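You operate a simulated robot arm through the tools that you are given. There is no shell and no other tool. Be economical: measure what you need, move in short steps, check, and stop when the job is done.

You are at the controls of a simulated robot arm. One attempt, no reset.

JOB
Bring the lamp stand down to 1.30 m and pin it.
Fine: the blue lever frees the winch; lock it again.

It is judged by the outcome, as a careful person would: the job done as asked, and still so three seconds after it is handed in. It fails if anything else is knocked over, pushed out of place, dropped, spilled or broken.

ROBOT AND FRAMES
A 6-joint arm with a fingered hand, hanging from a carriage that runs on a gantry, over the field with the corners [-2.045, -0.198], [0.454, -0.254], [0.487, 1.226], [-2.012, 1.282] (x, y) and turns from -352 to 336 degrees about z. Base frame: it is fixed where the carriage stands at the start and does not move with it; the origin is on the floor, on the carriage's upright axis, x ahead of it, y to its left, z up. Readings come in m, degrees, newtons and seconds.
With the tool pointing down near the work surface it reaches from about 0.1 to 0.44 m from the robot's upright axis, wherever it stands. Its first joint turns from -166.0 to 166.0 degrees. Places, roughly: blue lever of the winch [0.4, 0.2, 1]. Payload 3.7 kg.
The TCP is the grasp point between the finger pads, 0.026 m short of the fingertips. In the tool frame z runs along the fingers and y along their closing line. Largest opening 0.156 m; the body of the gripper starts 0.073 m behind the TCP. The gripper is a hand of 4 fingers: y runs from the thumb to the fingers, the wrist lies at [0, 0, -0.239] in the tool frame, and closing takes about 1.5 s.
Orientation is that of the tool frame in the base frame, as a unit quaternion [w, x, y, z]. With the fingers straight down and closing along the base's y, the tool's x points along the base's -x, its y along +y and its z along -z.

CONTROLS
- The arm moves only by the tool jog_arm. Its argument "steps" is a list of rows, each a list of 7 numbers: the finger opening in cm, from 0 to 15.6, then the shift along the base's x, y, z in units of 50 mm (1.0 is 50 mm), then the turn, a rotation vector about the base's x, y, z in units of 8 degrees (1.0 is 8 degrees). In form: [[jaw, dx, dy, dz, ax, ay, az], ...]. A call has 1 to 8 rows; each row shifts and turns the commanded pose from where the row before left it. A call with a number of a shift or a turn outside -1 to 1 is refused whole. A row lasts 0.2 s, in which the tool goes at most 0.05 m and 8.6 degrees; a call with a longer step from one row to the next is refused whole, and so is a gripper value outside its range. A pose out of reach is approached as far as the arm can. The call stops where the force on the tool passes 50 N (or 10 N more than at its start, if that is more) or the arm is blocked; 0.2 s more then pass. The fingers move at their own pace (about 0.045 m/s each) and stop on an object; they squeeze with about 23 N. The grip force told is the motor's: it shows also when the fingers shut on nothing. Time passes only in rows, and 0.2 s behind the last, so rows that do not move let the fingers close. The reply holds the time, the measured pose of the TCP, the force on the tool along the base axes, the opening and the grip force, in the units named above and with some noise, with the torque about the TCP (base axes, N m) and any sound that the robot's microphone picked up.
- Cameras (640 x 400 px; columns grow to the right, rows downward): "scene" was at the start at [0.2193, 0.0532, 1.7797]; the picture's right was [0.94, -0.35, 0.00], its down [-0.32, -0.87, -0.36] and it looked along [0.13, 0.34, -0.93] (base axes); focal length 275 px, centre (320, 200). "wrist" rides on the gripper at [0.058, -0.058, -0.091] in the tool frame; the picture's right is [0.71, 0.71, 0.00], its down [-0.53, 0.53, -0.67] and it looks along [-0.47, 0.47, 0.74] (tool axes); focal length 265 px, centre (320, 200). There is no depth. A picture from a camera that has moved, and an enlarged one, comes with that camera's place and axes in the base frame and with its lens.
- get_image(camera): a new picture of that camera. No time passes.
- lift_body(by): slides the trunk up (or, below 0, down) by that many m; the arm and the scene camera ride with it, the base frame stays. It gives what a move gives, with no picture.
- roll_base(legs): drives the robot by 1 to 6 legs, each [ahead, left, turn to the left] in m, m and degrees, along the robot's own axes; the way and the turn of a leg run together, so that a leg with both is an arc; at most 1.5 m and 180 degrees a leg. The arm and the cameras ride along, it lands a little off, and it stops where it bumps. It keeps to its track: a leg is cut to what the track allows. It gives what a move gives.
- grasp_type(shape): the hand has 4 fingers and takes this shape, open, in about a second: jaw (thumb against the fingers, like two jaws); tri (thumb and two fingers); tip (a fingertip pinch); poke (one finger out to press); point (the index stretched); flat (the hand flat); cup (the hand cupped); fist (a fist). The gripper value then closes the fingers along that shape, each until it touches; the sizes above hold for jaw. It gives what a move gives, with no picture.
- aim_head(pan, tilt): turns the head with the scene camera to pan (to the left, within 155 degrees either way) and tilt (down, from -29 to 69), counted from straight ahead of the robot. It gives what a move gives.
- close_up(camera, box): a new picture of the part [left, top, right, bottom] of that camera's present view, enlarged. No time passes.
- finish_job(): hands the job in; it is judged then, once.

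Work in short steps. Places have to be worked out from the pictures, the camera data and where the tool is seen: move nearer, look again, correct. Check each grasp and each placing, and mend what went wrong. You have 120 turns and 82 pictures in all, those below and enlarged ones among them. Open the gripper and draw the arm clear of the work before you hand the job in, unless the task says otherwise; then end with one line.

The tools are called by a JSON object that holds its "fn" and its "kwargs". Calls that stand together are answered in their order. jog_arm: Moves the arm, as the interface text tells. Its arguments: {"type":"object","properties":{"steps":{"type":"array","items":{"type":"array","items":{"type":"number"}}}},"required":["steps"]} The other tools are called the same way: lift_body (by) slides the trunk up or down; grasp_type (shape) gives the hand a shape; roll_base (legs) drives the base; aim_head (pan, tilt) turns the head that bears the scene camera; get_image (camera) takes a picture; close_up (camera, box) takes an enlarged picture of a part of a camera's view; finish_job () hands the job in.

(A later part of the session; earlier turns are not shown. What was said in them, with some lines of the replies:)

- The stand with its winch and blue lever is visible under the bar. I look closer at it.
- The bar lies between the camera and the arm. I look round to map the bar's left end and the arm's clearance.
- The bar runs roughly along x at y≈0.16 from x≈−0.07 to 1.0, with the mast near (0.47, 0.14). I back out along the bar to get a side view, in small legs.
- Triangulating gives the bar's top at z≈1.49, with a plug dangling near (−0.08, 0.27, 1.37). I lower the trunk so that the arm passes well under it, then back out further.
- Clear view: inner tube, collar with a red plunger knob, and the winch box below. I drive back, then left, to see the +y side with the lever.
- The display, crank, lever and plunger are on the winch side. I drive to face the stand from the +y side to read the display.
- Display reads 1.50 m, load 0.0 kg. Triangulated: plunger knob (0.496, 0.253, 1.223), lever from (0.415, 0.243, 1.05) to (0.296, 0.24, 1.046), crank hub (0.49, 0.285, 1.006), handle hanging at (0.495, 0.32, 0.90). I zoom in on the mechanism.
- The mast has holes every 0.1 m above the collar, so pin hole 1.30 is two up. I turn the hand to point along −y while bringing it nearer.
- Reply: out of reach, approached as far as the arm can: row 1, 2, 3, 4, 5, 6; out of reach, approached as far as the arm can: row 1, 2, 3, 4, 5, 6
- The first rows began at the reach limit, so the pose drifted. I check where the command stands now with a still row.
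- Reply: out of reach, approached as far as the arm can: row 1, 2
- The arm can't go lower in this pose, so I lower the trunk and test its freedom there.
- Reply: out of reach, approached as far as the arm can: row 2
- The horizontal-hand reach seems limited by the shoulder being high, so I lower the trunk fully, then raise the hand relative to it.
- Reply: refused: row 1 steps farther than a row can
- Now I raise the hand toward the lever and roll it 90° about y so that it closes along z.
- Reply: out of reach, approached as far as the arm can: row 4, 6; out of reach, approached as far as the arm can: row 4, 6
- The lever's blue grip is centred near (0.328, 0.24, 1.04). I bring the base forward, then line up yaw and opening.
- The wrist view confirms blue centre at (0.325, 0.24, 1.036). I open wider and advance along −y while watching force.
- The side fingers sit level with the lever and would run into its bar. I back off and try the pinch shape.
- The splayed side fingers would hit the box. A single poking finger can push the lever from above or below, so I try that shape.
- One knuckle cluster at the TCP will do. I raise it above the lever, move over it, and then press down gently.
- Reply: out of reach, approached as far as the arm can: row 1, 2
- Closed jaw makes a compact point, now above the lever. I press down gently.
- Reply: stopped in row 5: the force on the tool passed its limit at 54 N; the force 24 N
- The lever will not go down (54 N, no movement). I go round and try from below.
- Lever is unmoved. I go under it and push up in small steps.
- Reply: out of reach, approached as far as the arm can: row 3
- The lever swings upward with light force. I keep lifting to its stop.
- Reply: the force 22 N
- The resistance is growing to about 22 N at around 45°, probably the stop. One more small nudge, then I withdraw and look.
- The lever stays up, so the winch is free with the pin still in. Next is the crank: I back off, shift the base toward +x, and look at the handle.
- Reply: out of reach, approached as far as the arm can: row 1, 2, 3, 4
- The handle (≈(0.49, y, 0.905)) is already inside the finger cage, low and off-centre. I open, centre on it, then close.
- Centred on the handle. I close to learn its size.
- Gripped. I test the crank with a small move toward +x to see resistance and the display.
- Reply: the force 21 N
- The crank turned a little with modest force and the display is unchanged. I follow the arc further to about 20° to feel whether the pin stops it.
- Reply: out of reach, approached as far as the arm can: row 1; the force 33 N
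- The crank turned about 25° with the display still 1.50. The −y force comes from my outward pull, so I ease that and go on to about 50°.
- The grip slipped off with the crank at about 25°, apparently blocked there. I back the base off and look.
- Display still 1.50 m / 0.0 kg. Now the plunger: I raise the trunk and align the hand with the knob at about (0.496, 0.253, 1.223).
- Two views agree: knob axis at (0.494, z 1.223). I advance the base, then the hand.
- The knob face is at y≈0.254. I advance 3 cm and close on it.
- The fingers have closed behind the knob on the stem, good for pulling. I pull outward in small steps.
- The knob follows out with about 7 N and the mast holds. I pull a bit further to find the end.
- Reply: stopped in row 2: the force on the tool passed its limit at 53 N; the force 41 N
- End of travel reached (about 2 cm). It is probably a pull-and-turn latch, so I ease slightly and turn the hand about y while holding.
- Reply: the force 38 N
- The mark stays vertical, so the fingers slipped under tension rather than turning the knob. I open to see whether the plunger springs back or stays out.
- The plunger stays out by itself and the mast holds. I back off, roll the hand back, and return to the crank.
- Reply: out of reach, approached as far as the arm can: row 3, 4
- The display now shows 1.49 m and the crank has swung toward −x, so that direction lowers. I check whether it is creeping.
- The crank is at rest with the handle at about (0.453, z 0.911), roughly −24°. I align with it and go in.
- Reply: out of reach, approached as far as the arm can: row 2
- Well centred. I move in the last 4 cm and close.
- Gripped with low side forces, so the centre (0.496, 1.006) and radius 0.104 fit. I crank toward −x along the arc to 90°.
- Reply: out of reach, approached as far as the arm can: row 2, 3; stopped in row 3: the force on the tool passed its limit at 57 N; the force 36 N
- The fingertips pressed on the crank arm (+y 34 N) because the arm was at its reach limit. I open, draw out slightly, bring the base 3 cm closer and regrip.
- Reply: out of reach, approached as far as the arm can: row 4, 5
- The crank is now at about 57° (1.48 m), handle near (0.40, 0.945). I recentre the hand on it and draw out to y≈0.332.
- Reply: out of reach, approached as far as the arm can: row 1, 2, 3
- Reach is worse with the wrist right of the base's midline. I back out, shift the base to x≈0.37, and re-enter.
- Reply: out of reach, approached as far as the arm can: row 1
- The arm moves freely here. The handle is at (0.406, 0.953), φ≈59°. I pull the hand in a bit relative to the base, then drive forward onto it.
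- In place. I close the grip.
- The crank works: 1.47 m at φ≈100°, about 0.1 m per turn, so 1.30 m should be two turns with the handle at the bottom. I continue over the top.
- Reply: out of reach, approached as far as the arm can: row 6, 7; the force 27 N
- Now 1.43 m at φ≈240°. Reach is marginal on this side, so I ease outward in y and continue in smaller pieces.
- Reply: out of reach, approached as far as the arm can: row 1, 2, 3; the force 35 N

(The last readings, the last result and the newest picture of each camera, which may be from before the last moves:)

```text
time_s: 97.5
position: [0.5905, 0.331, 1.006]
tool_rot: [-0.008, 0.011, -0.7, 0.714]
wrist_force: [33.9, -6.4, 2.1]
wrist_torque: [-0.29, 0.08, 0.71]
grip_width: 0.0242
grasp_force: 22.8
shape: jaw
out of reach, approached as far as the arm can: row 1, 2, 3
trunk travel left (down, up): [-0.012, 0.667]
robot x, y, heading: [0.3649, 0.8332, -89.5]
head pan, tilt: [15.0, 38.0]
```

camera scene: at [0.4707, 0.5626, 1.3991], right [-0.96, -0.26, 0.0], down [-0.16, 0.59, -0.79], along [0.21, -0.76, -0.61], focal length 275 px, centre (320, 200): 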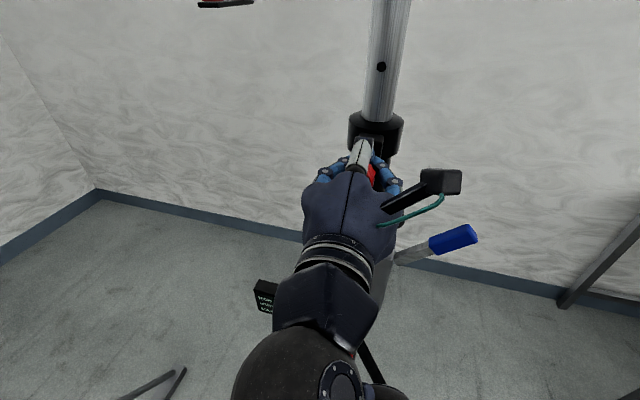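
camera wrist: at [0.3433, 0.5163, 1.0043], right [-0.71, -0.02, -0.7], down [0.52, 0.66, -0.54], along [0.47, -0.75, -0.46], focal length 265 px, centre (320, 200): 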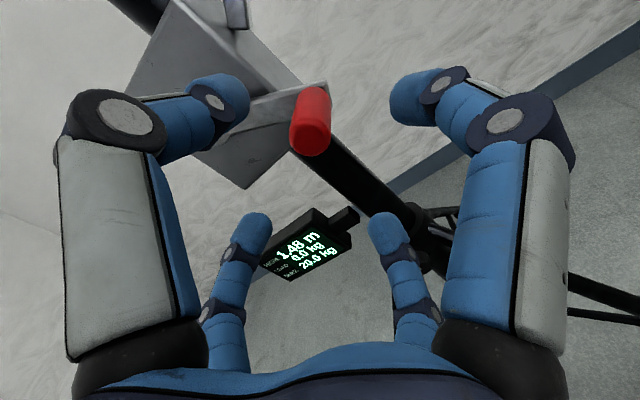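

The crank is pulling the hand toward +x, beyond its reach. I shift the base 1.5 cm that way while holding.

{"fn": "roll_base", "kwargs": {"legs": [[0, 0.015, 0]]}}

{"fn": "jog_arm", "kwargs": {"steps": [[1.5, 0, 0, -0.36, 0, 0, 0], [1.5, -0.1, 0, -0.36, 0, 0, 0]]}}

```text
time_s: 98.2
position: [0.5927, 0.3317, 1.0051]
tool_rot: [-0.001, 0.004, -0.701, 0.714]
wrist_force: [6.2, -5.6, -5.4]
wrist_torque: [0.0, 0.0, 0.21]
grip_width: 0.0241
grasp_force: 23.1
shape: jaw
trunk travel left (down, up): [-0.012, 0.667]
robot x, y, heading: [0.3834, 0.8343, -89.7]
head pan, tilt: [15.0, 38.0]
```

```text
time_s: 98.8
position: [0.5888, 0.334, 0.9755]
tool_rot: [-0.004, 0.008, -0.702, 0.712]
wrist_force: [26.4, -34.6, -9.8]
wrist_torque: [0.09, 0.09, 0.36]
grip_width: 0.0223
grasp_force: 22.9
shape: jaw
out of reach, approached as far as the arm can: row 1, 2
trunk travel left (down, up): [-0.012, 0.667]
robot x, y, heading: [0.3823, 0.83, -89.8]
head pan, tilt: [15.0, 38.0]
```

The base shift relieved the load, so I repeat with a bit of −y easing.

{"fn": "roll_base", "kwargs": {"legs": [[0.004, 0.015, 0]]}}

{"fn": "jog_arm", "kwargs": {"steps": [[1.5, -0.12, 0, -0.32, 0, 0, 0], [1.5, -0.2, 0, -0.3, 0, 0, 0]]}}

```text
time_s: 99.6
position: [0.5922, 0.3342, 0.9764]
tool_rot: [0.001, 0.004, -0.701, 0.713]
wrist_force: [-5.1, -16.0, -4.3]
wrist_torque: [0.09, 0.0, -0.11]
grip_width: 0.0223
grasp_force: 23.0
shape: jaw
trunk travel left (down, up): [-0.012, 0.667]
robot x, y, heading: [0.3999, 0.8321, -89.9]
head pan, tilt: [15.0, 38.0]
```

```text
time_s: 100.2
position: [0.5796, 0.3345, 0.9467]
tool_rot: [-0.004, 0.007, -0.704, 0.71]
wrist_force: [16.7, -27.7, -11.4]
wrist_torque: [0.11, 0.04, 0.18]
grip_width: 0.022
grasp_force: 23.5
shape: jaw
out of reach, approached as far as the arm can: row 1, 2
trunk travel left (down, up): [-0.012, 0.667]
robot x, y, heading: [0.3953, 0.8317, -89.7]
head pan, tilt: [15.0, 38.0]
```

{"fn": "roll_base", "kwargs": {"legs": [[0.008, 0.018, 0]]}}

{"fn": "jog_arm", "kwargs": {"steps": [[1.5, -0.35, 0, -0.28, 0, 0, 0], [1.5, -0.4, 0, -0.26, 0, 0, 0]]}}

```text
time_s: 101.0
position: [0.5859, 0.3326, 0.9485]
tool_rot: [0.003, 0.002, -0.701, 0.713]
wrist_force: [-20.7, 8.5, 5.8]
wrist_torque: [-0.17, -0.03, -0.59]
grip_width: 0.0242
grasp_force: 22.8
shape: jaw
trunk travel left (down, up): [-0.012, 0.667]
robot x, y, heading: [0.4143, 0.8228, -90.1]
head pan, tilt: [15.0, 38.0]
```

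```text
time_s: 101.6
position: [0.5548, 0.3329, 0.9193]
tool_rot: [0.0, 0.002, -0.704, 0.71]
wrist_force: [8.8, 9.9, -14.1]
wrist_torque: [0.25, 0.04, 0.28]
grip_width: 0.0239
grasp_force: 22.9
shape: jaw
trunk travel left (down, up): [-0.012, 0.667]
robot x, y, heading: [0.4145, 0.8227, -89.8]
head pan, tilt: [15.0, 38.0]
```

Back within reach at φ≈326°. I continue through the bottom.

{"fn": "jog_arm", "kwargs": {"steps": [[1.5, -0.62, 0, -0.27, 0, 0, 0], [1.5, -0.54, 0, -0.07, 0, 0, 0], [1.5, -0.54, 0, 0.07, 0, 0, 0], [1.5, -0.4, 0, 0.15, 0, 0, 0]]}}

{"fn": "close_up", "kwargs": {"camera": "scene", "box": [180, 60, 560, 340]}}

```text
time_s: 102.6
position: [0.4444, 0.3349, 0.9154]
tool_rot: [0.002, 0.002, -0.703, 0.711]
wrist_force: [-5.6, 16.0, -10.5]
wrist_torque: [0.34, 0.01, 0.07]
grip_width: 0.0242
grasp_force: 23.2
shape: jaw
trunk travel left (down, up): [-0.012, 0.667]
robot x, y, heading: [0.4112, 0.8225, -89.4]
head pan, tilt: [15.0, 38.0]
```

```text
1.43 times, centred on (370, 200) of scene
camera zoom: at [0.4374, 0.5451, 1.198], right [-0.97, -0.26, 0.0], down [-0.16, 0.6, -0.79], along [0.21, -0.76, -0.62], focal length 393 px, centre (249, 200)
```

zoom: 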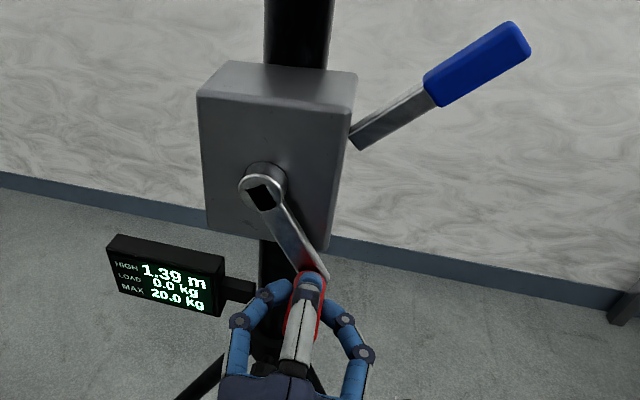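

1.39 m at φ≈390°. I shift the base back toward −x in step with the crank to keep reach on the left side.

{"fn": "roll_base", "kwargs": {"legs": [[0, -0.015, 0]]}}

{"fn": "jog_arm", "kwargs": {"steps": [[1.5, -0.05, 0, 0.26, 0, 0, 0], [1.5, -0.1, 0, 0.2, 0, 0, 0]]}}

{"fn": "roll_base", "kwargs": {"legs": [[0, -0.017, 0]]}}

{"fn": "jog_arm", "kwargs": {"steps": [[1.5, 0, 0, 0.35, 0, 0, 0], [1.5, 0, 0, 0.35, 0, 0, 0]]}}

```text
time_s: 103.4
position: [0.4317, 0.3367, 0.9163]
tool_rot: [0.0, 0.002, -0.7, 0.714]
wrist_force: [1.0, 22.2, 14.0]
wrist_torque: [-0.55, 0.0, 0.07]
grip_width: 0.0264
grasp_force: 22.6
shape: jaw
trunk travel left (down, up): [-0.012, 0.667]
robot x, y, heading: [0.4008, 0.824, -89.9]
head pan, tilt: [15.0, 38.0]
```

```text
time_s: 104.0
position: [0.4184, 0.3352, 0.9399]
tool_rot: [0.003, 0.002, -0.704, 0.71]
wrist_force: [-19.0, 13.4, -17.4]
wrist_torque: [0.51, 0.01, -0.36]
grip_width: 0.0248
grasp_force: 23.0
shape: jaw
trunk travel left (down, up): [-0.012, 0.667]
robot x, y, heading: [0.4022, 0.8276, -89.7]
head pan, tilt: [15.0, 38.0]
```

```text
time_s: 104.8
position: [0.4096, 0.336, 0.9461]
tool_rot: [-0.001, 0.003, -0.697, 0.717]
wrist_force: [3.9, 17.1, 9.1]
wrist_torque: [-0.35, 0.01, 0.11]
grip_width: 0.0261
grasp_force: 22.6
shape: jaw
trunk travel left (down, up): [-0.012, 0.667]
robot x, y, heading: [0.3849, 0.8241, -89.6]
head pan, tilt: [15.0, 38.0]
```

```text
time_s: 105.3
position: [0.4008, 0.3365, 0.9795]
tool_rot: [0.002, 0.002, -0.698, 0.717]
wrist_force: [-26.8, 16.6, -6.3]
wrist_torque: [0.2, -0.08, -0.68]
grip_width: 0.0254
grasp_force: 22.9
shape: jaw
trunk travel left (down, up): [-0.012, 0.667]
robot x, y, heading: [0.3819, 0.8248, -89.8]
head pan, tilt: [15.0, 38.0]
```

Now at about φ=435°. I continue over the top to about 570°.

{"fn": "jog_arm", "kwargs": {"steps": [[1.5, -0.16, 0, 0.53, 0, 0, 0], [1.5, 0.126, 0, 0.712, 0, 0, 0], [1.5, 0.36, 0, 0.624, 0, 0, 0], [1.5, 0.554, 0, 0.466, 0, 0, 0], [1.5, 0.68, 0, 0.246, 0, 0, 0], [1.5, 0.72, 0, 0, 0, 0, 0], [1.5, 0.68, 0, -0.246, 0, 0, 0]]}}

{"fn": "roll_base", "kwargs": {"legs": [[0, 0.02, 0]]}}

```text
time_s: 107.0
position: [0.5536, 0.3319, 1.0933]
tool_rot: [-0.001, 0.003, -0.698, 0.716]
wrist_force: [-8.8, 3.9, -26.3]
wrist_torque: [0.42, -0.23, -0.27]
grip_width: 0.0215
grasp_force: 23.2
shape: jaw
out of reach, approached as far as the arm can: row 7
trunk travel left (down, up): [-0.012, 0.667]
robot x, y, heading: [0.384, 0.8252, -89.6]
head pan, tilt: [15.0, 38.0]
```

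```text
time_s: 108.0
position: [0.5695, 0.3285, 1.0841]
tool_rot: [0.004, -0.003, -0.706, 0.708]
wrist_force: [-6.5, 2.6, -21.5]
wrist_torque: [-0.13, -0.48, -0.05]
grip_width: 0.0207
grasp_force: 22.9
shape: jaw
trunk travel left (down, up): [-0.012, 0.667]
robot x, y, heading: [0.4044, 0.8235, -89.9]
head pan, tilt: [15.0, 38.0]
stopped in leg 1: the force on the tool passed its limit at 50 N (the readings are from after the stop); the commanded pose is now the measured one
```

φ≈583°. I follow down the right side in short moves with base shifts.

{"fn": "jog_arm", "kwargs": {"steps": [[1.5, 0.2, 0, -0.3, 0, 0, 0], [1.5, 0.15, 0, -0.25, 0, 0, 0], [1.5, 0.1, 0, -0.3, 0, 0, 0]]}}

{"fn": "roll_base", "kwargs": {"legs": [[0, 0.015, 0]]}}

{"fn": "close_up", "kwargs": {"camera": "scene", "box": [140, 60, 520, 340]}}

```text
time_s: 108.8
position: [0.5919, 0.3242, 1.0458]
tool_rot: [0.001, -0.001, -0.702, 0.712]
wrist_force: [0.0, 1.0, -0.1]
wrist_torque: [0.0, -0.03, 0.0]
grip_width: 0.0206
grasp_force: 23.3
shape: jaw
out of reach, approached as far as the arm can: row 1
trunk travel left (down, up): [-0.012, 0.667]
robot x, y, heading: [0.4064, 0.8243, -89.9]
head pan, tilt: [15.0, 38.0]
```

```text
time_s: 109.5
position: [0.6076, 0.3241, 1.0457]
tool_rot: [0.001, -0.001, -0.703, 0.711]
wrist_force: [0.8, 0.5, -0.4]
wrist_torque: [-0.03, 0.0, -0.02]
grip_width: 0.0204
grasp_force: 22.6
shape: jaw
trunk travel left (down, up): [-0.012, 0.667]
robot x, y, heading: [0.4176, 0.8249, -90.0]
head pan, tilt: [15.0, 38.0]
```

```text
1.43 times, centred on (330, 200) of scene
camera zoom: at [0.4427, 0.542, 1.1988], right [-0.97, -0.26, 0.0], down [-0.16, 0.59, -0.79], along [0.21, -0.76, -0.62], focal length 393 px, centre (306, 200)
```

zoom: 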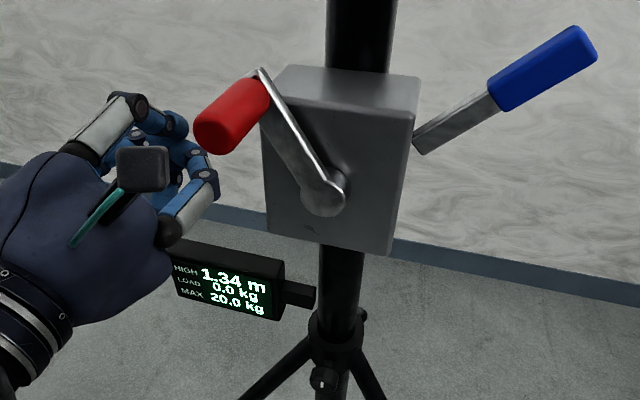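

It slipped off at φ≈571° (1.34 m), with the handle at about (0.546, 1.087). I back out, move the base to x≈0.45, and regrip.

{"fn": "roll_base", "kwargs": {"legs": [[-0.1, 0, 0], [0, 0.035, 0]]}}

{"fn": "jog_arm", "kwargs": {"steps": [[9, -0.7, 0, 0.3, 0, 0, 0], [9, -0.7, 0, 0.3, 0, 0, 0], [9, -0.55, 0, 0.22, 0, 0, 0], [9, 0, 0, 0, 0, 0, 0]]}}

{"fn": "get_image", "kwargs": {"camera": "wrist"}}

```text
time_s: 111.1
position: [0.6449, 0.4221, 1.044]
tool_rot: [0.002, -0.001, -0.702, 0.712]
wrist_force: [0.2, 0.3, 0.6]
wrist_torque: [0.02, -0.01, -0.02]
grip_width: 0.0203
grasp_force: 22.9
shape: jaw
trunk travel left (down, up): [-0.012, 0.667]
robot x, y, heading: [0.4531, 0.9209, -89.8]
head pan, tilt: [15.0, 38.0]
```

```text
time_s: 112.1
position: [0.5449, 0.4206, 1.0856]
tool_rot: [0.002, -0.001, -0.702, 0.712]
wrist_force: [-0.2, -0.1, -0.6]
wrist_torque: [0.02, 0.02, 0.02]
grip_width: 0.0893
grasp_force: 0.1
shape: jaw
trunk travel left (down, up): [-0.012, 0.667]
robot x, y, heading: [0.4528, 0.9218, -90.0]
head pan, tilt: [15.0, 38.0]
```

```text
14 pictures are left
camera wrist: at [0.4856, 0.5114, 1.1432], right [-0.71, -0.01, -0.71], down [0.53, 0.66, -0.54], along [0.47, -0.75, -0.46], focal length 265 px, centre (320, 200)
```

wrist: 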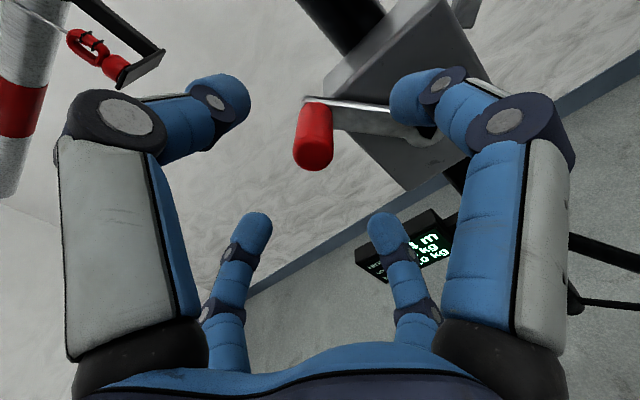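

Handle at (0.551, 1.084). I adjust and drive in, then close.

{"fn": "jog_arm", "kwargs": {"steps": [[9, 0.11, 0, -0.02, 0, 0, 0]]}}

{"fn": "roll_base", "kwargs": {"legs": [[0.09, 0, 0]]}}

{"fn": "jog_arm", "kwargs": {"steps": [[1.5, 0, 0, 0, 0, 0, 0], [1.5, 0, 0, 0, 0, 0, 0], [1.5, 0, 0, 0, 0, 0, 0], [1.5, 0, 0, 0, 0, 0, 0], [1.5, 0, 0, 0, 0, 0, 0]]}}

```text
time_s: 112.5
position: [0.5494, 0.4189, 1.085]
tool_rot: [0.002, -0.001, -0.703, 0.712]
wrist_force: [0.3, -0.4, -0.2]
wrist_torque: [0.01, -0.02, 0.03]
grip_width: 0.0892
grasp_force: 0.1
shape: jaw
trunk travel left (down, up): [-0.012, 0.667]
robot x, y, heading: [0.4566, 0.9215, -90.1]
head pan, tilt: [15.0, 38.0]
```

```text
time_s: 113.6
position: [0.5488, 0.3283, 1.0856]
tool_rot: [0.002, -0.001, -0.703, 0.711]
wrist_force: [0.3, -1.0, -0.9]
wrist_torque: [0.02, 0.01, 0.0]
grip_width: 0.0894
grasp_force: 0.0
shape: jaw
trunk travel left (down, up): [-0.012, 0.667]
robot x, y, heading: [0.4515, 0.833, -89.9]
head pan, tilt: [15.0, 38.0]
```

```text
time_s: 114.8
position: [0.5481, 0.3299, 1.0849]
tool_rot: [0.003, -0.001, -0.702, 0.712]
wrist_force: [2.0, 1.5, 1.7]
wrist_torque: [-0.07, -0.11, 0.09]
grip_width: 0.0155
grasp_force: 0.1
shape: jaw
trunk travel left (down, up): [-0.012, 0.667]
robot x, y, heading: [0.4561, 0.8317, -90.0]
head pan, tilt: [15.0, 38.0]
```

The opening reached 1.5 cm with no grip force. I close fully and see whether the handle is held.

{"fn": "jog_arm", "kwargs": {"steps": [[0, 0, 0, 0, 0, 0, 0], [0, 0, 0, 0, 0, 0, 0], [0, 0, 0, 0, 0, 0, 0]]}}

{"fn": "get_image", "kwargs": {"camera": "wrist"}}

```text
time_s: 115.6
position: [0.5478, 0.3287, 1.0843]
tool_rot: [0.003, -0.003, -0.703, 0.711]
wrist_force: [-2.0, 0.0, -0.5]
wrist_torque: [-0.02, 0.02, -0.01]
grip_width: 0.0001
grasp_force: 23.3
shape: jaw
trunk travel left (down, up): [-0.012, 0.667]
robot x, y, heading: [0.4587, 0.8296, -90.0]
head pan, tilt: [15.0, 38.0]
```

```text
13 pictures are left
camera wrist: at [0.4897, 0.42, 1.141], right [-0.71, 0.0, -0.71], down [0.53, 0.66, -0.53], along [0.47, -0.75, -0.47], focal length 265 px, centre (320, 200)
```

wrist: 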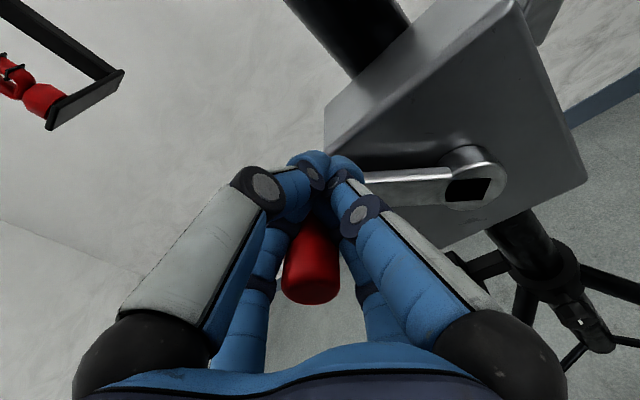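

The handle is caged between the fingers. I crank on with gentle steps.

{"fn": "jog_arm", "kwargs": {"steps": [[0, 0.23, 0, -0.2, 0, 0, 0], [0, 0.23, 0, -0.21, 0, 0, 0], [0, 0.15, 0, -0.22, 0, 0, 0], [0, 0.14, 0, -0.23, 0, 0, 0]]}}

{"fn": "get_image", "kwargs": {"camera": "wrist"}}

```text
time_s: 116.6
position: [0.5856, 0.3296, 1.0441]
tool_rot: [0.002, -0.001, -0.703, 0.712]
wrist_force: [-1.1, -1.3, -0.3]
wrist_torque: [-0.01, 0.01, 0.0]
grip_width: 0.0001
grasp_force: 23.0
shape: jaw
trunk travel left (down, up): [-0.012, 0.667]
robot x, y, heading: [0.4519, 0.8322, -90.1]
head pan, tilt: [15.0, 38.0]
```

```text
12 pictures are left
camera wrist: at [0.5269, 0.4215, 1.0998], right [-0.71, -0.01, -0.71], down [0.53, 0.66, -0.54], along [0.47, -0.75, -0.46], focal length 265 px, centre (320, 200)
```

wrist: 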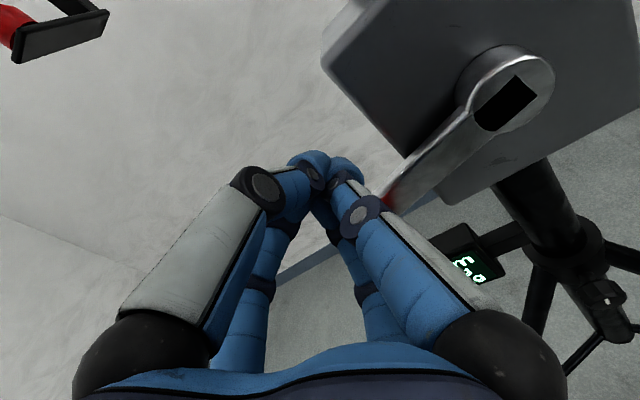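

The crank slipped ahead to about φ=257°. I back out, centre on the predicted handle place (0.598, 1.029), and check.

{"fn": "roll_base", "kwargs": {"legs": [[-0.1, 0, 0]]}}

{"fn": "jog_arm", "kwargs": {"steps": [[9, 0.25, 0, -0.3, 0, 0, 0], [9, 0, 0, 0, 0, 0, 0], [9, 0, 0, 0, 0, 0, 0], [9, 0, 0, 0, 0, 0, 0], [9, 0, 0, 0, 0, 0, 0]]}}

{"fn": "get_image", "kwargs": {"camera": "wrist"}}

```text
time_s: 117.8
position: [0.5848, 0.4298, 1.0436]
tool_rot: [0.003, -0.002, -0.703, 0.711]
wrist_force: [0.3, 0.7, 1.1]
wrist_torque: [-0.03, -0.04, 0.0]
grip_width: 0.0
grasp_force: 23.4
shape: jaw
trunk travel left (down, up): [-0.012, 0.667]
robot x, y, heading: [0.4547, 0.9291, -90.3]
head pan, tilt: [15.0, 38.0]
```

```text
time_s: 119.0
position: [0.5952, 0.4302, 1.0296]
tool_rot: [0.003, -0.002, -0.702, 0.712]
wrist_force: [0.5, -0.4, -0.1]
wrist_torque: [0.02, -0.01, -0.01]
grip_width: 0.0896
grasp_force: 0.0
shape: jaw
trunk travel left (down, up): [-0.012, 0.667]
robot x, y, heading: [0.455, 0.9338, -89.9]
head pan, tilt: [15.0, 38.0]
```

```text
11 pictures are left
camera wrist: at [0.5379, 0.5211, 1.0857], right [-0.71, 0.0, -0.71], down [0.53, 0.66, -0.54], along [0.47, -0.75, -0.46], focal length 265 px, centre (320, 200)
```

wrist: 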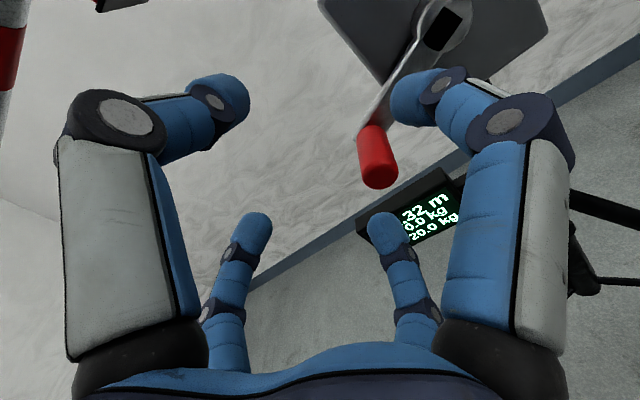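

1.32 m with the handle at about (0.587, 0.975), φ≈289°. I align and re-enter.

{"fn": "jog_arm", "kwargs": {"steps": [[9, -0.16, 0, -0.54, 0, 0, 0], [9, 0, 0, -0.54, 0, 0, 0]]}}

{"fn": "roll_base", "kwargs": {"legs": [[0.097, 0, 0]]}}

{"fn": "jog_arm", "kwargs": {"steps": [[1.5, 0, 0, 0, 0, 0, 0], [1.5, 0, 0, 0, 0, 0, 0], [1.5, 0, 0, 0, 0, 0, 0], [1.5, 0, 0, 0, 0, 0, 0], [1.5, 0, 0, 0, 0, 0, 0]]}}

```text
time_s: 119.6
position: [0.588, 0.4292, 0.975]
tool_rot: [0.003, -0.003, -0.703, 0.711]
wrist_force: [0.0, 0.1, -0.6]
wrist_torque: [-0.02, -0.02, 0.04]
grip_width: 0.0896
grasp_force: 0.0
shape: jaw
trunk travel left (down, up): [-0.012, 0.667]
robot x, y, heading: [0.455, 0.9323, -90.1]
head pan, tilt: [15.0, 38.0]
```

```text
time_s: 120.7
position: [0.587, 0.3316, 0.9748]
tool_rot: [0.004, -0.004, -0.703, 0.711]
wrist_force: [0.1, 0.0, 1.0]
wrist_torque: [0.02, 0.01, 0.01]
grip_width: 0.0898
grasp_force: 0.1
shape: jaw
trunk travel left (down, up): [-0.012, 0.667]
robot x, y, heading: [0.4549, 0.8352, -90.1]
head pan, tilt: [15.0, 38.0]
```

```text
time_s: 121.9
position: [0.5866, 0.3342, 0.9733]
tool_rot: [0.005, -0.003, -0.704, 0.711]
wrist_force: [-1.1, 6.9, -10.4]
wrist_torque: [0.48, 0.03, -0.04]
grip_width: 0.0167
grasp_force: 0.0
shape: jaw
trunk travel left (down, up): [-0.012, 0.667]
robot x, y, heading: [0.4541, 0.8329, -90.3]
head pan, tilt: [15.0, 38.0]
```

Something is between the fingers. I continue to about φ=335° and check.

{"fn": "jog_arm", "kwargs": {"steps": [[1, 0, 0, 0, 0, 0, 0], [1, 0, 0, 0, 0, 0, 0], [1, -0.1, 0, -0.26, 0, 0, 0], [1, -0.13, 0, -0.26, 0, 0, 0], [1, -0.18, 0, -0.2, 0, 0, 0], [1, -0.18, 0, -0.2, 0, 0, 0], [1, -0.23, 0, -0.15, 0, 0, 0], [1, -0.23, 0, -0.15, 0, 0, 0]]}}

{"fn": "get_image", "kwargs": {"camera": "scene"}}

```text
time_s: 123.7
position: [0.5332, 0.3349, 0.9159]
tool_rot: [0.004, -0.003, -0.704, 0.71]
wrist_force: [0.5, 10.0, -0.7]
wrist_torque: [0.11, 0.05, 0.05]
grip_width: 0.0114
grasp_force: 0.1
shape: jaw
trunk travel left (down, up): [-0.012, 0.667]
robot x, y, heading: [0.4573, 0.8362, -90.2]
head pan, tilt: [15.0, 38.0]
```

```text
10 pictures are left
camera scene: at [0.4749, 0.5549, 1.1984], right [-0.97, -0.26, 0.0], down [-0.16, 0.6, -0.79], along [0.2, -0.76, -0.62], focal length 275 px, centre (320, 200)
```

scene: 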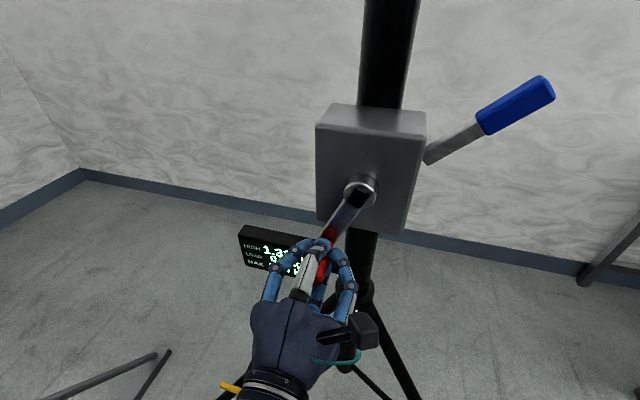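

It follows well, now φ≈338°. I bring the handle to the bottom (x≈0.492).

{"fn": "jog_arm", "kwargs": {"steps": [[1, -0.26, 0, -0.12, 0, 0, 0], [1, -0.26, 0, -0.08, 0, 0, 0], [1, -0.26, 0, -0.05, 0, 0, 0]]}}

{"fn": "close_up", "kwargs": {"camera": "scene", "box": [220, 150, 420, 300]}}

```text
time_s: 124.5
position: [0.4949, 0.3352, 0.9025]
tool_rot: [0.004, -0.004, -0.702, 0.712]
wrist_force: [0.3, 10.6, 10.3]
wrist_torque: [-0.21, -0.02, 0.04]
grip_width: 0.0114
grasp_force: 0.0
shape: jaw
trunk travel left (down, up): [-0.012, 0.667]
robot x, y, heading: [0.4549, 0.8389, -90.1]
head pan, tilt: [15.0, 38.0]
```

```text
2.67 times, centred on (320, 225) of scene
camera zoom: at [0.4751, 0.5544, 1.1987], right [-0.97, -0.26, 0.0], down [-0.16, 0.6, -0.79], along [0.2, -0.76, -0.62], focal length 734 px, centre (320, 133)
```

zoom: 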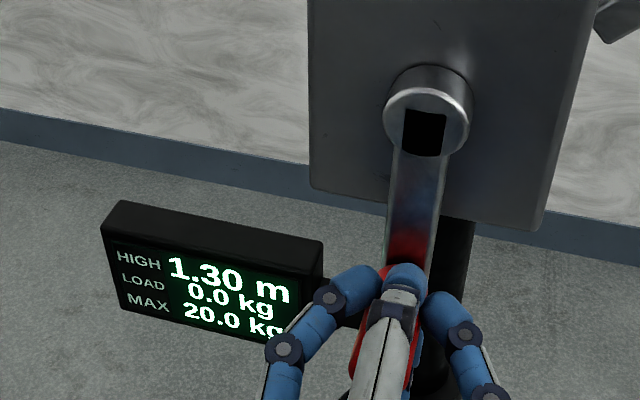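

The display reads 1.30 m with the crank vertical. I open, back out, and check that it stays.

{"fn": "jog_arm", "kwargs": {"steps": [[9, 0, 0, 0, 0, 0, 0], [9, 0, 0, 0, 0, 0, 0], [9, 0, 0, 0, 0, 0, 0], [9, 0, 0, 0, 0, 0, 0]]}}

{"fn": "roll_base", "kwargs": {"legs": [[-0.12, 0, 0]]}}

{"fn": "get_image", "kwargs": {"camera": "scene"}}

```text
time_s: 125.5
position: [0.4951, 0.3339, 0.9009]
tool_rot: [0.004, -0.003, -0.703, 0.711]
wrist_force: [-0.3, 0.5, 0.6]
wrist_torque: [-0.01, 0.02, 0.0]
grip_width: 0.0894
grasp_force: 0.1
shape: jaw
trunk travel left (down, up): [-0.012, 0.667]
robot x, y, heading: [0.4547, 0.8365, -90.1]
head pan, tilt: [15.0, 38.0]
```

```text
time_s: 126.8
position: [0.4962, 0.4544, 0.9021]
tool_rot: [0.004, -0.003, -0.703, 0.712]
wrist_force: [0.5, 0.5, 0.2]
wrist_torque: [-0.01, 0.01, 0.03]
grip_width: 0.0894
grasp_force: 0.0
shape: jaw
trunk travel left (down, up): [-0.012, 0.667]
robot x, y, heading: [0.4543, 0.9563, -90.2]
head pan, tilt: [15.0, 38.0]
```

```text
8 pictures are left
camera scene: at [0.4757, 0.6749, 1.1986], right [-0.97, -0.26, 0.0], down [-0.16, 0.6, -0.79], along [0.2, -0.76, -0.62], focal length 275 px, centre (320, 200)
```

scene: 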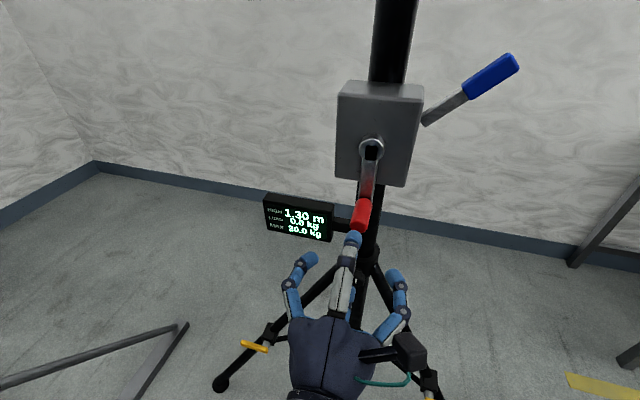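

It holds at 1.30 m. Now I push the plunger in: raise the trunk, close the fist and align with the knob (0.494, 1.223).

{"fn": "lift_body", "kwargs": {"by": 0.2}}

{"fn": "jog_arm", "kwargs": {"steps": [[0, 0, 0, 0.6, 0, 0, 0], [0, 0, 0, 0.6, 0, 0, 0], [0, 0, 0, 0.6, 0, 0, 0], [0, -0.04, 0, 0.62, 0, 0, 0], [0, 0, 0, 0, 0, 0, 0], [0, 0, 0, 0, 0, 0, 0], [0, 0, 0, 0, 0, 0, 0]]}}

{"fn": "get_image", "kwargs": {"camera": "scene"}}

```text
time_s: 128.9
position: [0.4962, 0.4539, 1.1011]
tool_rot: [0.004, -0.003, -0.702, 0.712]
wrist_force: [-0.4, -0.1, 0.2]
wrist_torque: [0.0, 0.02, 0.01]
grip_width: 0.0893
grasp_force: 0.0
shape: jaw
trunk travel left (down, up): [-0.212, 0.467]
robot x, y, heading: [0.4523, 0.9584, -90.3]
head pan, tilt: [15.0, 38.0]
```

```text
time_s: 130.5
position: [0.4951, 0.4508, 1.2248]
tool_rot: [0.004, -0.004, -0.703, 0.711]
wrist_force: [-0.7, 0.0, 0.9]
wrist_torque: [-0.04, -0.01, 0.0]
grip_width: 0.0
grasp_force: 23.0
shape: jaw
trunk travel left (down, up): [-0.212, 0.467]
robot x, y, heading: [0.4546, 0.9584, -90.2]
head pan, tilt: [15.0, 38.0]
```

```text
7 pictures are left
camera scene: at [0.4757, 0.6741, 1.3988], right [-0.97, -0.26, 0.0], down [-0.16, 0.6, -0.79], along [0.2, -0.76, -0.62], focal length 275 px, centre (320, 200)
```

scene: 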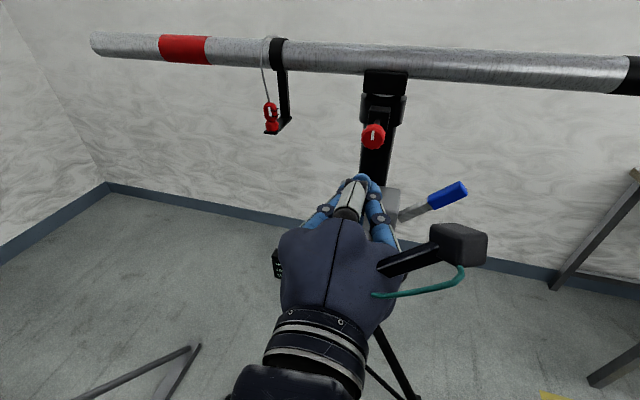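

The bar sits just above the collar and the knob is out. I drive forward and press the knob in with small steps.

{"fn": "roll_base", "kwargs": {"legs": [[0.115, 0, 0]]}}

{"fn": "jog_arm", "kwargs": {"steps": [[0, 0, -0.2, -0.04, 0, 0, 0], [0, 0, -0.2, 0, 0, 0, 0], [0, 0, -0.15, 0, 0, 0, 0], [0, 0, -0.15, 0, 0, 0, 0], [0, 0, -0.15, 0, 0, 0, 0], [0, 0, -0.15, 0, 0, 0, 0], [0, 0, -0.15, 0, 0, 0, 0]]}}

```text
time_s: 131.8
position: [0.4952, 0.3366, 1.2257]
tool_rot: [0.004, -0.003, -0.703, 0.711]
wrist_force: [0.1, -0.1, 0.9]
wrist_torque: [-0.01, -0.04, -0.04]
grip_width: 0.0001
grasp_force: 23.3
shape: jaw
trunk travel left (down, up): [-0.212, 0.467]
robot x, y, heading: [0.4538, 0.8405, -90.1]
head pan, tilt: [15.0, 38.0]
```

```text
time_s: 133.2
position: [0.4938, 0.2957, 1.2226]
tool_rot: [0.004, -0.003, -0.701, 0.713]
wrist_force: [-1.4, 39.6, -7.0]
wrist_torque: [0.52, -0.02, -0.26]
grip_width: 0.0
grasp_force: 23.1
shape: jaw
trunk travel left (down, up): [-0.212, 0.467]
robot x, y, heading: [0.4562, 0.8397, -90.0]
head pan, tilt: [15.0, 38.0]
stopped in row 7: the force on the tool passed its limit at 57 N (the readings are from after the stop); the commanded pose is now the measured one
```

Stopped at 57 N with the fingertips at y≈0.27, so it is likely not fully in. I look from the wrist camera after backing a bit.

{"fn": "jog_arm", "kwargs": {"steps": [[0, 0, 0.4, 0, 0, 0, 0], [0, 0, 0.4, 0, 0, 0, 0], [6, 0, 0.3, 0, 0, 0, 0], [8, 0, 0, 0, 0, 0, 0], [8, 0, 0, 0, 0, 0, 0], [8, 0, 0, 0, 0, 0, 0], [8, 0, 0, 0, 0, 0, 0]]}}

{"fn": "close_up", "kwargs": {"camera": "wrist", "box": [200, 20, 440, 220]}}

```text
time_s: 134.8
position: [0.4964, 0.3419, 1.2249]
tool_rot: [0.004, -0.003, -0.699, 0.715]
wrist_force: [0.8, -1.0, 0.7]
wrist_torque: [-0.01, -0.02, -0.01]
grip_width: 0.0797
grasp_force: 0.0
shape: jaw
trunk travel left (down, up): [-0.212, 0.467]
robot x, y, heading: [0.4546, 0.841, -89.9]
head pan, tilt: [15.0, 38.0]
```

```text
2.00 times, centred on (320, 120) of wrist
camera zoom: at [0.4378, 0.4353, 1.2803], right [-0.71, -0.01, -0.71], down [0.53, 0.65, -0.54], along [0.46, -0.76, -0.46], focal length 531 px, centre (320, 360)
```

zoom: 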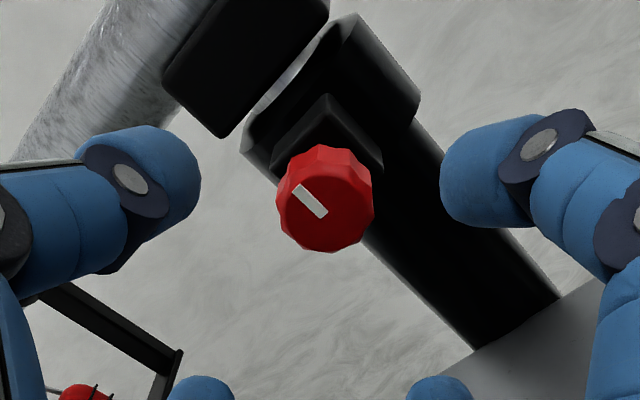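

The knob face is back at y≈0.254, its pinned position, so the plunger is in. Next I lock the lever: back off, shift toward it, close the fist, and come in above it.

{"fn": "roll_base", "kwargs": {"legs": [[-0.07, 0, 0], [0, -0.165, 0]]}}

{"fn": "lift_body", "kwargs": {"by": -0.1}}

{"fn": "jog_arm", "kwargs": {"steps": [[0, 0, 0, 0.5, 0, 0, 0], [0, 0, 0, 0.5, 0, 0, 0], [0, 0, 0, 0.6, 0, 0, 0], [0, 0, 0, 0, 0, 0, 0], [0, 0, 0, 0, 0, 0, 0], [0, 0, 0, 0, 0, 0, 0], [0, 0, 0, 0, 0, 0, 0]]}}

{"fn": "get_image", "kwargs": {"camera": "scene"}}

```text
time_s: 136.9
position: [0.3371, 0.4144, 1.2253]
tool_rot: [0.003, -0.002, -0.701, 0.713]
wrist_force: [-0.6, -0.2, -0.9]
wrist_torque: [-0.07, -0.01, 0.04]
grip_width: 0.0794
grasp_force: 0.2
shape: jaw
trunk travel left (down, up): [-0.212, 0.467]
robot x, y, heading: [0.2965, 0.9107, -90.0]
head pan, tilt: [15.0, 38.0]
```

```text
time_s: 138.2
position: [0.3367, 0.4147, 1.125]
tool_rot: [0.003, -0.001, -0.7, 0.715]
wrist_force: [-0.1, -0.2, -0.8]
wrist_torque: [0.0, 0.01, 0.02]
grip_width: 0.0796
grasp_force: 0.0
shape: jaw
trunk travel left (down, up): [-0.112, 0.567]
robot x, y, heading: [0.2905, 0.9135, -90.1]
head pan, tilt: [15.0, 38.0]
```

```text
time_s: 139.8
position: [0.3383, 0.4124, 1.2015]
tool_rot: [0.005, 0.0, -0.704, 0.71]
wrist_force: [0.4, 1.2, -0.1]
wrist_torque: [0.04, 0.03, 0.06]
grip_width: 0.0
grasp_force: 22.4
shape: jaw
trunk travel left (down, up): [-0.112, 0.567]
robot x, y, heading: [0.2955, 0.9143, -90.0]
head pan, tilt: [15.0, 38.0]
```

```text
5 pictures are left
camera scene: at [0.3166, 0.6304, 1.2988], right [-0.97, -0.26, 0.0], down [-0.16, 0.59, -0.79], along [0.2, -0.76, -0.62], focal length 275 px, centre (320, 200)
```

scene: 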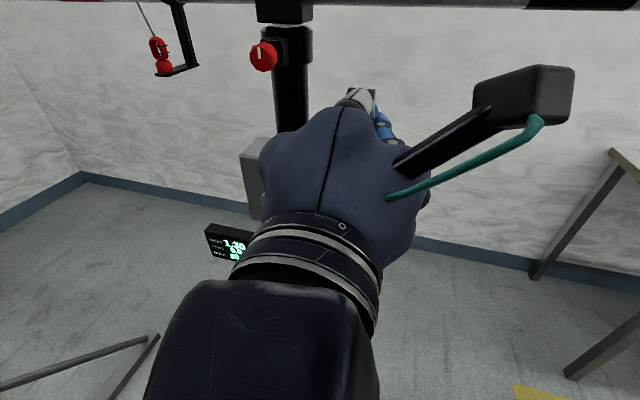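

Knob looks seated. I lower slightly to stay under the bar, move in over the lever, and press down.

{"fn": "jog_arm", "kwargs": {"steps": [[0, -0.06, 0, -0.3, 0, 0, 0]]}}

{"fn": "roll_base", "kwargs": {"legs": [[0.165, 0, 0]]}}

{"fn": "jog_arm", "kwargs": {"steps": [[0, 0, 0, -0.3, 0, 0, 0], [0, 0, 0, -0.3, 0, 0, 0], [0, 0, 0, -0.3, 0, 0, 0], [0, 0, 0, -0.3, 0, 0, 0], [0, 0, 0, -0.3, 0, 0, 0], [0, 0, 0, -0.3, 0, 0, 0], [0, 0, 0, -0.2, 0, 0, 0], [0, 0, 0, -0.2, 0, 0, 0]]}}

```text
time_s: 140.2
position: [0.3311, 0.4172, 1.1921]
tool_rot: [0.003, -0.004, -0.698, 0.716]
wrist_force: [0.4, 0.3, 1.1]
wrist_torque: [-0.02, -0.02, 0.01]
grip_width: 0.0
grasp_force: 22.8
shape: jaw
trunk travel left (down, up): [-0.112, 0.567]
robot x, y, heading: [0.2957, 0.9121, -89.8]
head pan, tilt: [15.0, 38.0]
```

```text
time_s: 141.6
position: [0.3341, 0.2536, 1.1888]
tool_rot: [0.003, -0.002, -0.699, 0.715]
wrist_force: [0.1, -0.7, -0.2]
wrist_torque: [-0.01, 0.02, -0.01]
grip_width: 0.0
grasp_force: 22.7
shape: jaw
trunk travel left (down, up): [-0.112, 0.567]
robot x, y, heading: [0.2954, 0.7513, -89.9]
head pan, tilt: [15.0, 38.0]
```

```text
time_s: 143.4
position: [0.3329, 0.2557, 1.0783]
tool_rot: [0.003, -0.002, -0.7, 0.714]
wrist_force: [-0.4, -0.3, 0.2]
wrist_torque: [-0.01, -0.05, 0.0]
grip_width: 0.0
grasp_force: 23.3
shape: jaw
trunk travel left (down, up): [-0.112, 0.567]
robot x, y, heading: [0.2979, 0.7505, -89.9]
head pan, tilt: [15.0, 38.0]
```

{"fn": "jog_arm", "kwargs": {"steps": [[0, 0, 0, -0.12, 0, 0, 0], [0, 0, 0, -0.12, 0, 0, 0], [0, 0, 0, -0.12, 0, 0, 0], [0, 0, 0, -0.12, 0, 0, 0]]}}

{"fn": "get_image", "kwargs": {"camera": "scene"}}

```text
time_s: 144.4
position: [0.3352, 0.2557, 1.0612]
tool_rot: [0.002, 0.0, -0.696, 0.718]
wrist_force: [2.5, 3.5, 25.9]
wrist_torque: [-0.35, 0.39, -0.01]
grip_width: 0.0
grasp_force: 23.2
shape: jaw
trunk travel left (down, up): [-0.112, 0.567]
robot x, y, heading: [0.2912, 0.7526, -90.0]
head pan, tilt: [15.0, 38.0]
```

```text
4 pictures are left
camera scene: at [0.3168, 0.4693, 1.2996], right [-0.97, -0.26, 0.0], down [-0.16, 0.59, -0.79], along [0.2, -0.76, -0.61], focal length 275 px, centre (320, 200)
```

scene: 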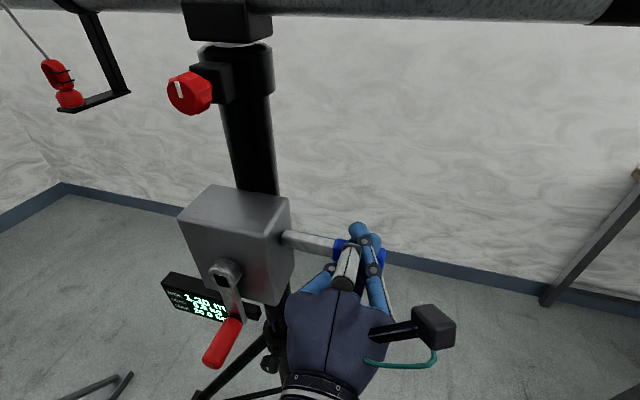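

The lever is back to horizontal against its stop (26 N). One slight extra press, then I lift off and back away.

{"fn": "jog_arm", "kwargs": {"steps": [[0, 0, 0, -0.05, 0, 0, 0], [0, 0, 0, 0.4, 0, 0, 0], [0, 0, 0, 0.4, 0, 0, 0]]}}

{"fn": "roll_base", "kwargs": {"legs": [[-0.25, 0, 0]]}}

{"fn": "jog_arm", "kwargs": {"steps": [[0, 0, 0, -0.8, 0, 0, 0], [5, 0, 0, -0.8, 0, 0, 0], [8, 0, 0, -0.8, 0, 0, 0], [8, 0, 0, 0, 0, 0, 0], [8, 0, 0, 0, 0, 0, 0]]}}

{"fn": "close_up", "kwargs": {"camera": "scene", "box": [220, 0, 460, 250]}}

```text
time_s: 145.2
position: [0.3334, 0.2544, 1.0897]
tool_rot: [0.004, -0.002, -0.702, 0.712]
wrist_force: [-0.6, 0.1, 0.3]
wrist_torque: [0.01, 0.01, -0.02]
grip_width: 0.0
grasp_force: 22.5
shape: jaw
trunk travel left (down, up): [-0.112, 0.567]
robot x, y, heading: [0.2935, 0.7511, -89.9]
head pan, tilt: [15.0, 38.0]
```

```text
time_s: 147.1
position: [0.3373, 0.5136, 1.092]
tool_rot: [0.0, 0.001, -0.7, 0.714]
wrist_force: [0.4, 0.8, 0.5]
wrist_torque: [0.01, -0.01, 0.03]
grip_width: 0.0
grasp_force: 23.3
shape: jaw
trunk travel left (down, up): [-0.112, 0.567]
robot x, y, heading: [0.2961, 1.0083, -89.5]
head pan, tilt: [15.0, 38.0]
```

```text
time_s: 148.3
position: [0.3341, 0.5137, 0.9834]
tool_rot: [0.0, 0.001, -0.703, 0.712]
wrist_force: [-0.7, 0.0, 0.4]
wrist_torque: [0.04, -0.01, 0.02]
grip_width: 0.0626
grasp_force: 0.1
shape: jaw
out of reach, approached as far as the arm can: row 3
trunk travel left (down, up): [-0.112, 0.567]
robot x, y, heading: [0.2925, 1.0096, -89.5]
head pan, tilt: [15.0, 38.0]
```

```text
1.60 times, centred on (340, 125) of scene
camera zoom: at [0.3179, 0.7273, 1.2988], right [-0.96, -0.27, 0.0], down [-0.16, 0.59, -0.79], along [0.21, -0.76, -0.62], focal length 440 px, centre (288, 320)
```

zoom: 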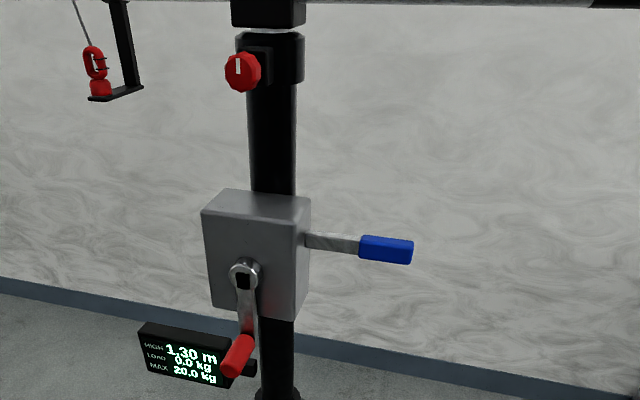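

1.30 m, lever locked, crank at rest. I take one close look at the plunger to be sure it is seated.

{"fn": "close_up", "kwargs": {"camera": "scene", "box": [285, 0, 365, 60]}}

```text
6.67 times, centred on (325, 30) of scene
camera zoom: at [0.3179, 0.7273, 1.2988], right [-0.96, -0.27, 0.0], down [-0.16, 0.59, -0.79], along [0.21, -0.76, -0.62], focal length 1835 px, centre (287, 1333)
```

zoom: 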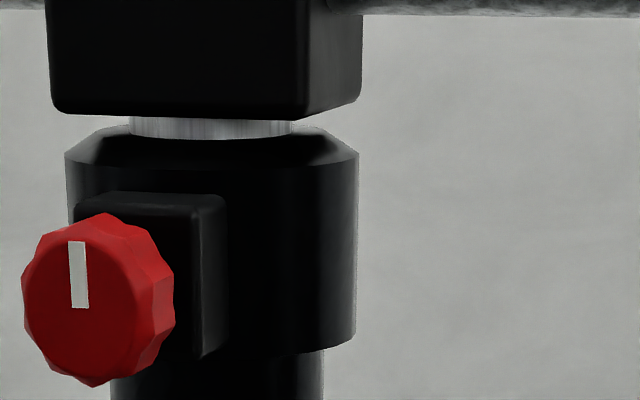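

The stand reads 1.30 m, the plunger is seated as deep as it was at the start, and the blue lever is down. The hand is open and clear of the work, so I hand the job in.

{"fn": "finish_job", "kwargs": {}}

```text
The job is handed in.
```

The lamp stand is down at 1.30 m on its display, with the pin pushed home and the winch locked by the blue lever. Nothing else was moved.
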